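You operate a simulated robot arm through the tools that you are given. There is no shell and no other tool. Be economical: measure what you need, move in short steps, check, and stop when the job is done.

Carry out the task below with a simulated robot arm. There is one attempt and no reset: what you move stays moved.

TASK
Close the orange drawer.
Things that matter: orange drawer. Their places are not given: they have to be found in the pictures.

It is judged by the outcome, as a careful person would: the job done as asked, and still so three seconds after it is handed in. It fails if anything else is knocked over, pushed out of place, dropped, spilled or broken.

THE ROBOT
A 7-joint arm with a two-finger parallel gripper, fixed in place. Base frame: the origin is at the foot of the arm, x ahead of it, y to its left, z up. Lengths are in cm, angles in degrees, forces in N, time in s.
With the tool pointing down near the work surface it reaches from about 30 to 70 cm from the base axis. Its first joint turns from -66.0 to 66.0 degrees. Payload 1.57 kg.
Tool frame: the origin (TCP) lies between the finger pads and is the grasp point; the fingertips stand 3 cm ahead of it; z points along the fingers, y is the line along which they close. The gripper opens to 11 cm. The fingers are 2.4 cm wide and 1.2 cm thick; the gripper's body (4.8 by 11.2 cm) begins 7.8 cm behind the TCP.
Orientation is that of the tool frame in the base frame, as a unit quaternion [w, x, y, z]. With the fingers straight down and closing along the base's y, the tool's x points along the base's -x, its y along +y and its z along -z.

THE INTERFACE
- The arm moves only by the tool step_arm. Its argument "targets" is a list of rows, each a list of 7 numbers: the shift along the tool's x, y, z in cm, then the turn, a rotation vector about the tool's x, y, z in degrees, then the opening, from 0 (shut) to 1 (fully open). In form: [[x, y, z, ax, ay, az, claw], ...]. A call has 1 to 12 rows; each row shifts and turns the commanded pose from where the row before left it, along the tool's axes as they then stand. A row lasts 0.2 s, in which the tool goes at most 5 cm and 8.6 degrees; a call with a longer step from one row to the next is refused whole, and so is a gripper value outside its range. A pose out of reach is approached as far as the arm can. The call stops where the force on the tool passes 40 N (or 10 N more than at its start, if that is more) or the arm is blocked; 0.2 s more then pass. The fingers move at their own pace (about 10.8 cm/s each) and stop on an object; they squeeze with about 39 N. The grip force told is the motor's: it shows also when the fingers shut on nothing. Time passes only in rows, and 0.2 s behind the last, so rows that do not move let the fingers close. It gives the time, the measured TCP pose, the force on the tool (base axes), the opening and the grip force at its end, in the units of the frame above (readings bear some noise).
- Cameras (640 x 400 px; columns grow to the right, rows downward): "scene" is fixed at [15.87, -38.92, 140.65]; the picture's right is [0.85, -0.52, 0.00], its down [-0.33, -0.55, -0.77] and it looks along [0.40, 0.65, -0.64] (base axes); focal length 338 px, centre (320, 200). "wrist" rides on the gripper at [-3.6, 0, -8] in the tool frame; the picture's right is [0.00, -1.00, 0.00], its down [0.97, 0.00, -0.24] and it looks along [0.24, 0.00, 0.97] (tool axes); focal length 218 px, centre (320, 200).
- camera(camera): a new picture of that camera. No time passes.
- locate(camera, pixels): there is no depth. For up to 12 entries [column, row, z] of the newest picture of that camera ("zoom" is the newest enlarged one), the place [x, y] in the base frame at which the ray of that pixel passes the height z, good to about 0.2 cm, but the place of the scene camera against the robot may be out by one fixed shift of up to 1.2 cm in any direction. No time passes.
- zoom(camera, box): a new picture of the part [left, top, right, bottom] of that camera's present view, enlarged. No time passes.
- close_job(): hands the job in; it is judged then, once.

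Work in short steps. Measure before you move; look again where a grasp or a placing could have gone wrong, and mend it. You have 60 turns and 22 pictures in all, the two below and enlarged ones among them. Open the gripper and draw the arm clear of the work before you hand the job in, unless the task says otherwise; then end with one line.

The tools are called after "Call:" as a command line: name --pt "numbers of a row" for each row, then --argument value for the rest, lists and objects as JSON in quotes. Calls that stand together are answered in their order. step_arm: Moves the arm, as the interface text tells. Its arguments: {"type":"object","properties":{"targets":{"type":"array"}},"required":["targets"]} The other tools are called the same way: camera (camera) takes a picture; locate (camera, pixels) gives the place at which the rays of pixels pass given heights; zoom (camera, box) takes an enlarged picture of a part of a camera's view; close_job () hands the job in.

At the start:

```text
clock: 0.0
ee_pos: [34.56, 2.72, 105.37]
ee_rot: [0.0, 0.0, 1.0, 0.0]
wrist_force: [-0.4, -0.1, -0.3]
opening: 10.96
grasp_force: 0.0
```

scene: 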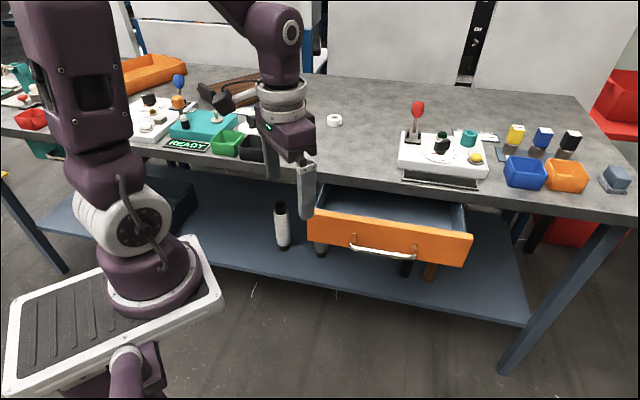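
wrist: 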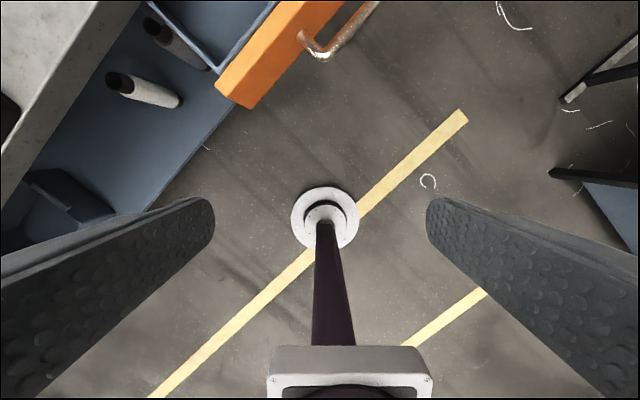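

The orange drawer's front has its top corners near (315,208) and (472,235) and its handle near (352–415, 250). I measure these at several possible heights.

Call:
locate --camera "scene" --pixels '[[315, 208, 74], [472, 235, 74], [315, 208, 70], [472, 235, 70], [310, 232, 64], [465, 266, 64], [352, 247, 67], [415, 256, 67], [328, 188, 74], [463, 204, 74], [290, 178, 77.8], [600, 222, 77.8]]'

Call:
locate --camera "wrist" --pixels '[[216, 88, 70], [250, 108, 72], [250, 108, 70], [345, 1, 72], [345, 1, 70], [302, 38, 67], [372, 2, 67], [216, 88, 64], [135, 2, 77.8], [0, 155, 77.8]]'

Call:
zoom --camera "scene" --box '[280, 150, 500, 290]'

```text
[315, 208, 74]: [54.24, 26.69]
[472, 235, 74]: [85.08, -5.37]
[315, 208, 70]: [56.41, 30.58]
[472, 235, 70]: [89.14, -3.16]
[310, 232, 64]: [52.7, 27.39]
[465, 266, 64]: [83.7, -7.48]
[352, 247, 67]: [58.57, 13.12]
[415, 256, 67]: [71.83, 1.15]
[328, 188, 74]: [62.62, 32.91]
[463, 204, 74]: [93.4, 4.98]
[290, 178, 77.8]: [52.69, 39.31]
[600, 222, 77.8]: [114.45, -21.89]
```

```text
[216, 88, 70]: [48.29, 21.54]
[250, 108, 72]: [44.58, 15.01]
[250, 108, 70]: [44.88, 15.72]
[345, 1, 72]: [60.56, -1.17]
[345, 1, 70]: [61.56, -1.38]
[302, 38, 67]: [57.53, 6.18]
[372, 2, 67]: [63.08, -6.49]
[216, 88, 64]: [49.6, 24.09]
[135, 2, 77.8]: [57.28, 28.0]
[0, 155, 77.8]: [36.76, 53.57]
```

```text
2.86 times, centred on (390, 220) of scene
```

zoom: 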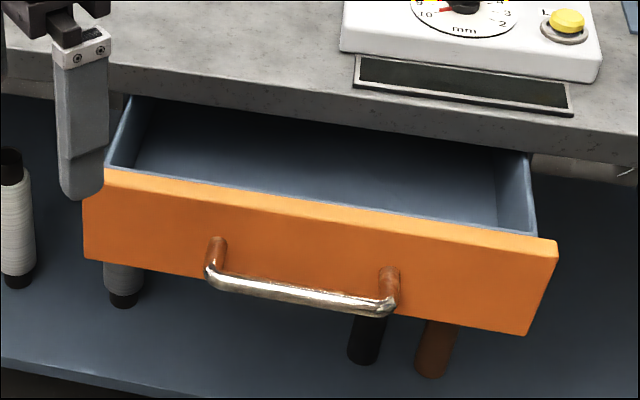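

The two views don't agree yet, so I need exact corner pixels. I zoom the wrist view on the drawer.

Call:
zoom --camera "wrist" --box '[80, 0, 400, 200]'

```text
2.00 times, centred on (240, 100) of wrist
```

zoom: 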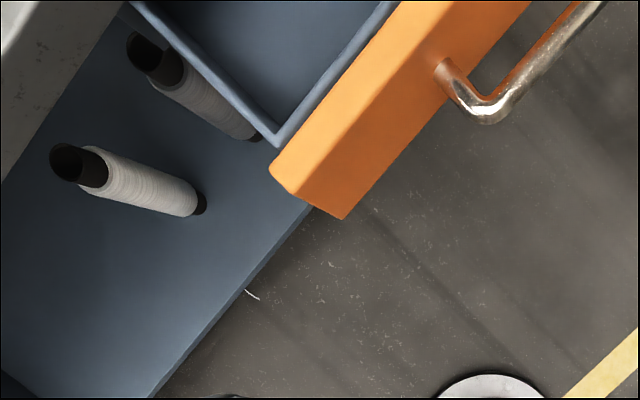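

The two rays give an unlikely height, so I want more parallax. I shift the arm about 12 cm in +x and -y at the same height, which is clear of everything, and look again with the fingers closed.

Call:
step_arm --pt "-3 -3 0 0 0 0 0" --pt "-3 -3 0 0 0 0 0" --pt "-3 -3 0 0 0 0 0" --pt "-3 -3 0 0 0 0 0" --pt "0 0 0 0 0 0 0"

Call:
camera --camera "wrist"

Call:
camera --camera "scene"

```text
clock: 1.2
ee_pos: [46.7, -9.33, 105.34]
ee_rot: [0.0, 0.0, 1.0, 0.001]
wrist_force: [-0.4, 0.4, -0.8]
opening: 0.0
grasp_force: 21.6
```

```text
17 pictures are left
```

wrist: 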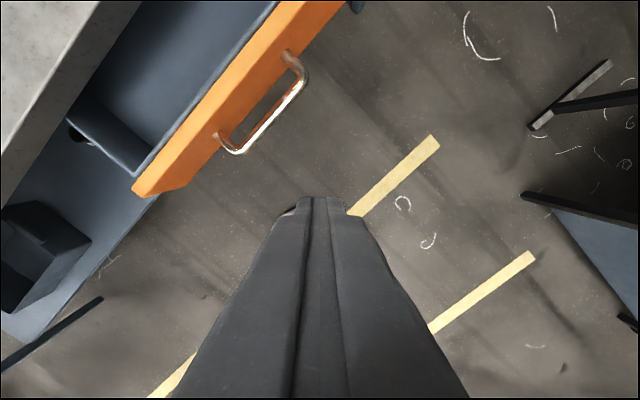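

```text
16 pictures are left
```

scene: 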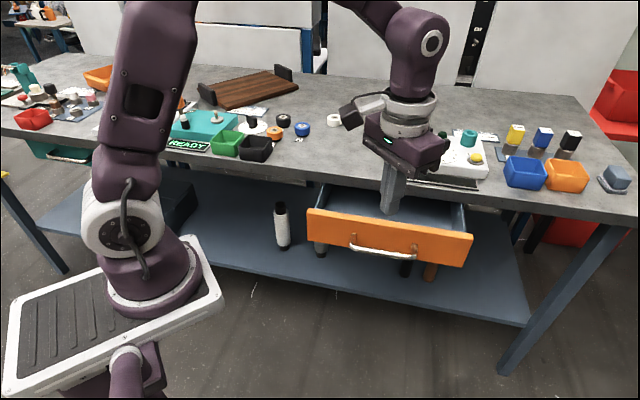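

Triangulating from the two wrist views puts the drawer's top at about z 85, which is surprising. I zoom in on both views to get exact corner, handle and table-edge pixels.

Call:
zoom --camera "wrist" --box '[0, 0, 352, 220]'

Call:
zoom --camera "scene" --box '[240, 120, 496, 280]'

```text
1.82 times, centred on (176, 110) of wrist
```

zoom: 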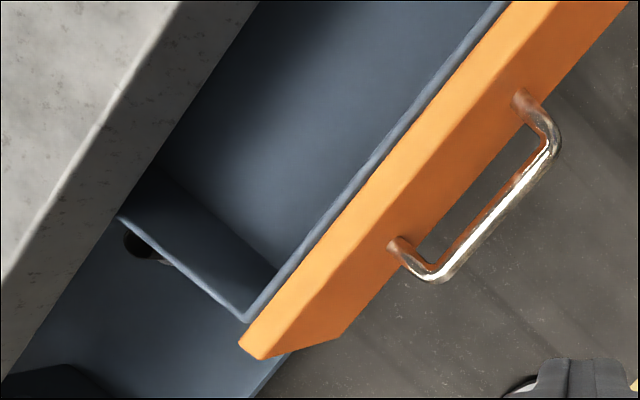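

```text
2.50 times, centred on (368, 200) of scene
```

zoom: 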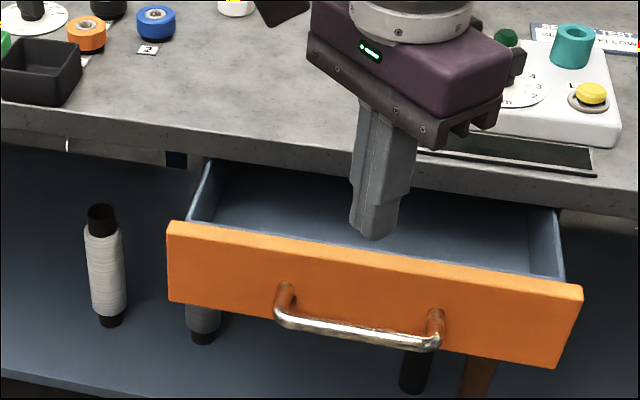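

Three views agree: the panel face lies on x+y≈57.3 at z 76.5–85.2, with its left end at (43.8, 13.6) and the left handle post at (51.8, 5.1, 81.5). The inward direction is (0.71, 0.70). I turn the tool 45° and tilt it 45°, so that closed fingers point inward and the body stays clear of the table edge.

Call:
step_arm --pt "0 0 0 0 0 -7.5 0" --pt "0 0 0 0 0 -7.5 0" --pt "0 0 0 0 0 -7.5 0" --pt "0 0 0 0 0 -7.5 0" --pt "0 0 0 0 0 -7.5 0" --pt "0 0 0 0 0 -7.5 0" --pt "0 0 0 0 0 0 0"

Call:
step_arm --pt "0 0 0 0 -7.5 0 0" --pt "0 0 0 0 -7.5 0 0" --pt "0 0 0 0 -7.5 0 0" --pt "0 0 0 0 -7.5 0 0" --pt "0 0 0 0 -7.5 0 0" --pt "0 0 0 0 -7.5 0 0" --pt "0 0 0 0 0 0 0"

```text
clock: 2.8
ee_pos: [46.51, -9.29, 105.3]
ee_rot: [-0.001, -0.383, 0.924, -0.001]
wrist_force: [0.2, -0.2, -0.9]
opening: 0.0
grasp_force: 21.2
```

```text
clock: 4.4
ee_pos: [46.7, -9.16, 105.33]
ee_rot: [0.355, -0.354, 0.853, 0.148]
wrist_force: [0.0, 0.1, -0.3]
opening: 0.0
grasp_force: 20.3
```

The orientation is as intended. I move sideways to about (43, 1.2) and come part of the way down, to about z 93, then look.

Call:
step_arm --pt "-1.12 3.32 1.12 0 0 0 0" --pt "-1.12 3.32 1.12 0 0 0 0" --pt "-1.12 3.32 1.12 0 0 0 0" --pt "2.1 0 2.1 0 0 0 0" --pt "2.1 0 2.1 0 0 0 0" --pt "2.1 0 2.1 0 0 0 0" --pt "2.1 0 2.1 0 0 0 0" --pt "0 0 0 0 0 0 0"

Call:
camera --camera "wrist"

Call:
camera --camera "scene"

```text
clock: 6.2
ee_pos: [42.83, 1.11, 93.36]
ee_rot: [0.354, -0.353, 0.854, 0.146]
wrist_force: [-0.6, 0.9, 0.4]
opening: 0.01
grasp_force: 20.9
```

```text
13 pictures are left
```

wrist: 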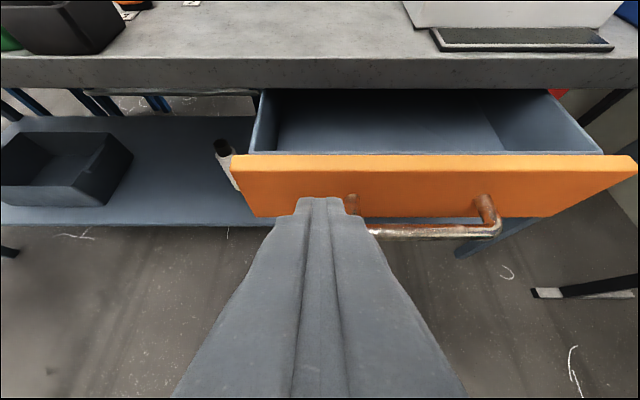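

```text
12 pictures are left
```

scene: 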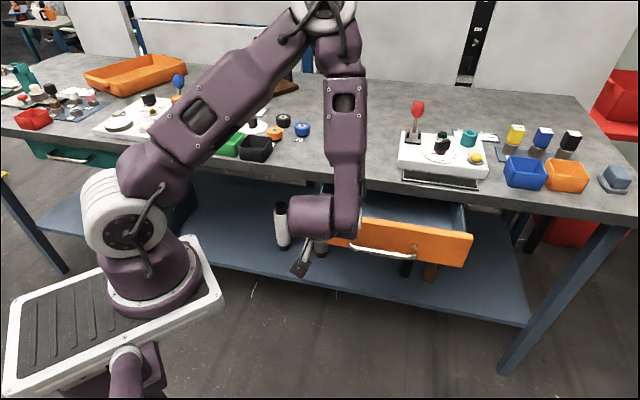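

The left post pixel (352, 203) maps to (51.6, 5.0) at z 81.5, which matches. I come down to z≈81.3, then advance about 5 cm, just short of the panel.

Call:
step_arm --pt "2.13 0 2.13 0 0 0 0" --pt "2.13 0 2.13 0 0 0 0" --pt "2.13 0 2.13 0 0 0 0" --pt "2.13 0 2.13 0 0 0 0" --pt "0 0 0 0 0 0 0" --pt "-1.2 0 1.2 0 0 0 0" --pt "-1.2 0 1.2 0 0 0 0" --pt "-1.0 0 1.0 0 0 0 0" --pt "0 0 0 0 0 0 0"

Call:
camera --camera "wrist"

```text
clock: 8.2
ee_pos: [46.22, 4.56, 81.3]
ee_rot: [0.353, -0.353, 0.854, 0.147]
wrist_force: [0.0, 0.1, 0.6]
opening: 0.0
grasp_force: 21.4
```

```text
11 pictures are left
```

wrist: 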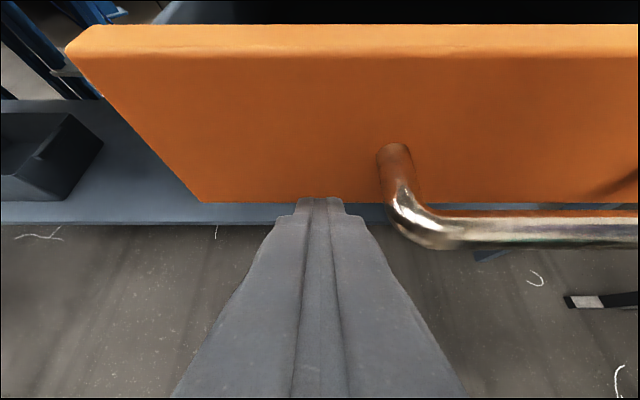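

The fingertips are about 1.5 cm from the panel, left of the post, and will touch it at z≈80. I push inward at 1 cm per row.

Call:
step_arm --pt "-0.707 0 0.707 0 0 0 0" --pt "-0.707 0 0.707 0 0 0 0" --pt "-0.707 0 0.707 0 0 0 0" --pt "-0.707 0 0.707 0 0 0 0" --pt "-0.707 0 0.707 0 0 0 0" --pt "-0.707 0 0.707 0 0 0 0" --pt "0 0 0 0 0 0 0"

Call:
camera --camera "wrist"

```text
clock: 9.8
ee_pos: [50.58, 8.85, 81.48]
ee_rot: [0.353, -0.353, 0.854, 0.146]
wrist_force: [-0.3, 0.8, 0.6]
opening: 0.0
grasp_force: 21.4
```

```text
10 pictures are left
```

wrist: 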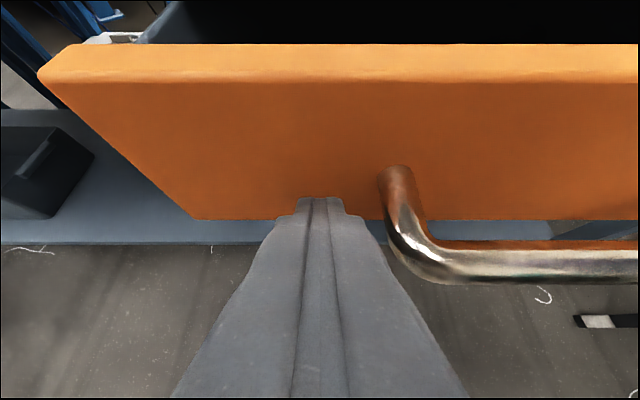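

The drawer is moving with little force. I push another 6 cm and look again.

Call:
step_arm --pt "-0.707 0 0.707 0 0 0 0" --pt "-0.707 0 0.707 0 0 0 0" --pt "-0.707 0 0.707 0 0 0 0" --pt "-0.707 0 0.707 0 0 0 0" --pt "-0.707 0 0.707 0 0 0 0" --pt "-0.707 0 0.707 0 0 0 0" --pt "0 0 0 0 0 0 0"

Call:
camera --camera "wrist"

Call:
camera --camera "scene"

```text
clock: 11.4
ee_pos: [54.86, 13.02, 81.47]
ee_rot: [0.354, -0.353, 0.853, 0.147]
wrist_force: [-0.4, -0.2, 0.3]
opening: 0.0
grasp_force: 21.2
```

```text
9 pictures are left
```

wrist: 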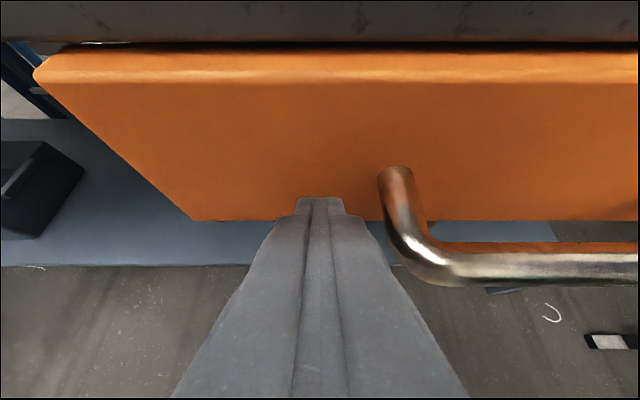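

```text
8 pictures are left
```

scene: 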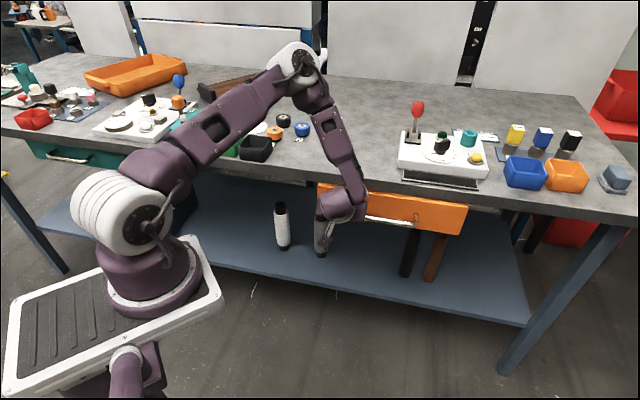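

The panel is now almost under the slab's edge and not yet at its stop. I keep pushing in small steps until it is blocked.

Call:
step_arm --pt "-0.5 0 0.5 0 0 0 0" --pt "-0.5 0 0.5 0 0 0 0" --pt "-0.5 0 0.5 0 0 0 0" --pt "-0.5 0 0.5 0 0 0 0" --pt "-0.5 0 0.5 0 0 0 0" --pt "0 0 0 0 0 0 0"

Call:
camera --camera "wrist"

```text
clock: 12.8
ee_pos: [57.25, 15.56, 81.5]
ee_rot: [0.353, -0.354, 0.853, 0.147]
wrist_force: [-0.1, -0.9, -0.4]
opening: 0.02
grasp_force: 21.5
```

```text
7 pictures are left
```

wrist: 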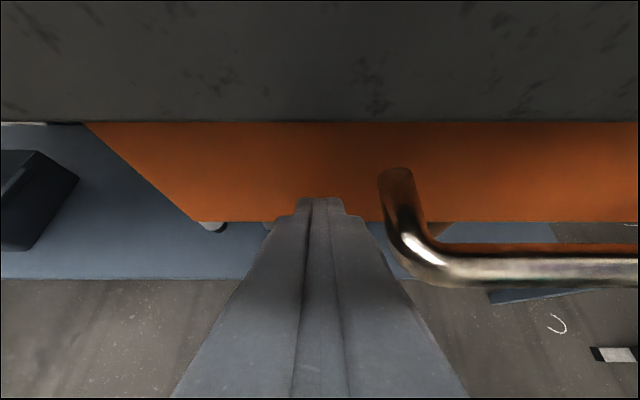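

The panel face is now about 1 cm under the slab's edge with no stop felt, and the body is still about 5 cm clear. I continue in finer steps.

Call:
step_arm --pt "-0.36 0 0.36 0 0 0 0" --pt "-0.36 0 0.36 0 0 0 0" --pt "-0.36 0 0.36 0 0 0 0" --pt "-0.36 0 0.36 0 0 0 0" --pt "0 0 0 0 0 0 0"

Call:
camera --camera "scene"

```text
clock: 13.7
ee_pos: [58.1, 16.28, 81.12]
ee_rot: [0.348, -0.354, 0.856, 0.143]
wrist_force: [-4.3, -6.3, 3.5]
opening: 0.0
grasp_force: 21.2
stopped in row 4: the force on the tool passed its limit (the readings are from after the stop); the commanded pose is now the measured one
```

```text
6 pictures are left
```

scene: 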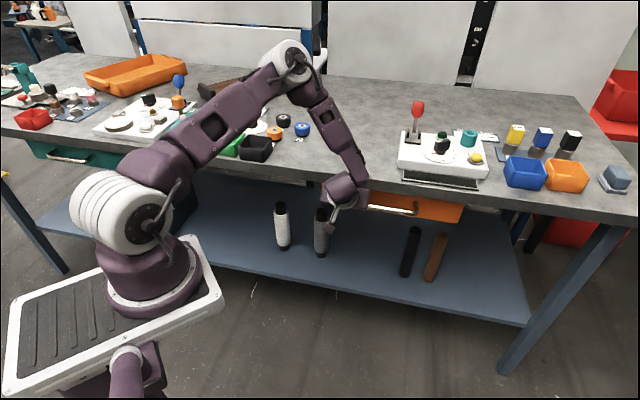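

The force limit tripped after a further 1 cm or so, so the drawer is at its stop. I back straight out 12 cm, rise, and check.

Call:
step_arm --pt "0.5 0 -0.5 0 0 0 0" --pt "1.5 0 -1.5 0 0 0 0" --pt "2 0 -2 0 0 0 0" --pt "2 0 -2 0 0 0 0" --pt "2 0 -2 0 0 0 0" --pt "2 0 -2 0 0 0 0" --pt "2 0 -2 0 0 0 0" --pt "-2 0 -2 0 0 0 0.5" --pt "-2 0 -2 0 0 0 1" --pt "-2 0 -2 0 0 0 1" --pt "-2 0 -2 0 0 0 1" --pt "0 0 0 0 0 0 1"

Call:
camera --camera "wrist"

Call:
zoom --camera "scene" --box '[240, 120, 496, 280]'

```text
clock: 16.3
ee_pos: [46.02, 4.52, 92.6]
ee_rot: [0.349, -0.353, 0.856, 0.144]
wrist_force: [-0.3, 0.3, 0.4]
opening: 10.99
grasp_force: 0.0
```

```text
5 pictures are left
```

wrist: 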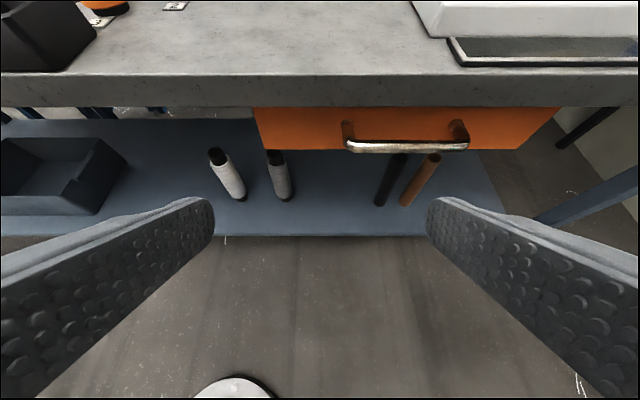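

```text
2.50 times, centred on (368, 200) of scene
```

zoom: 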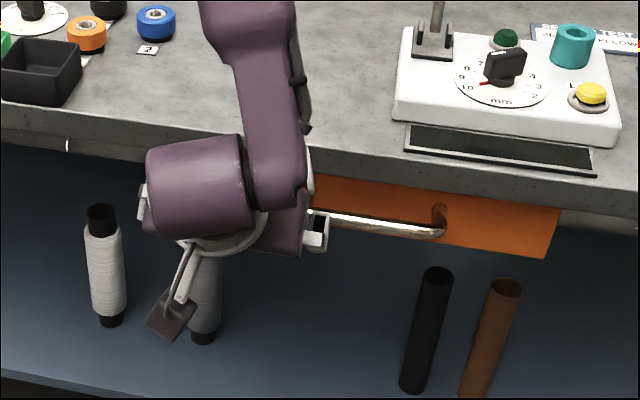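

The drawer is shut: its panel sits under the slab's edge at its stop. The bottles and tabletop objects are where they were, and the arm is clear with the gripper open.

Call:
close_job

```text
The job is handed in.
```

The orange drawer is closed: I pushed it in until it hit its stop, and the last pictures show nothing else moved.
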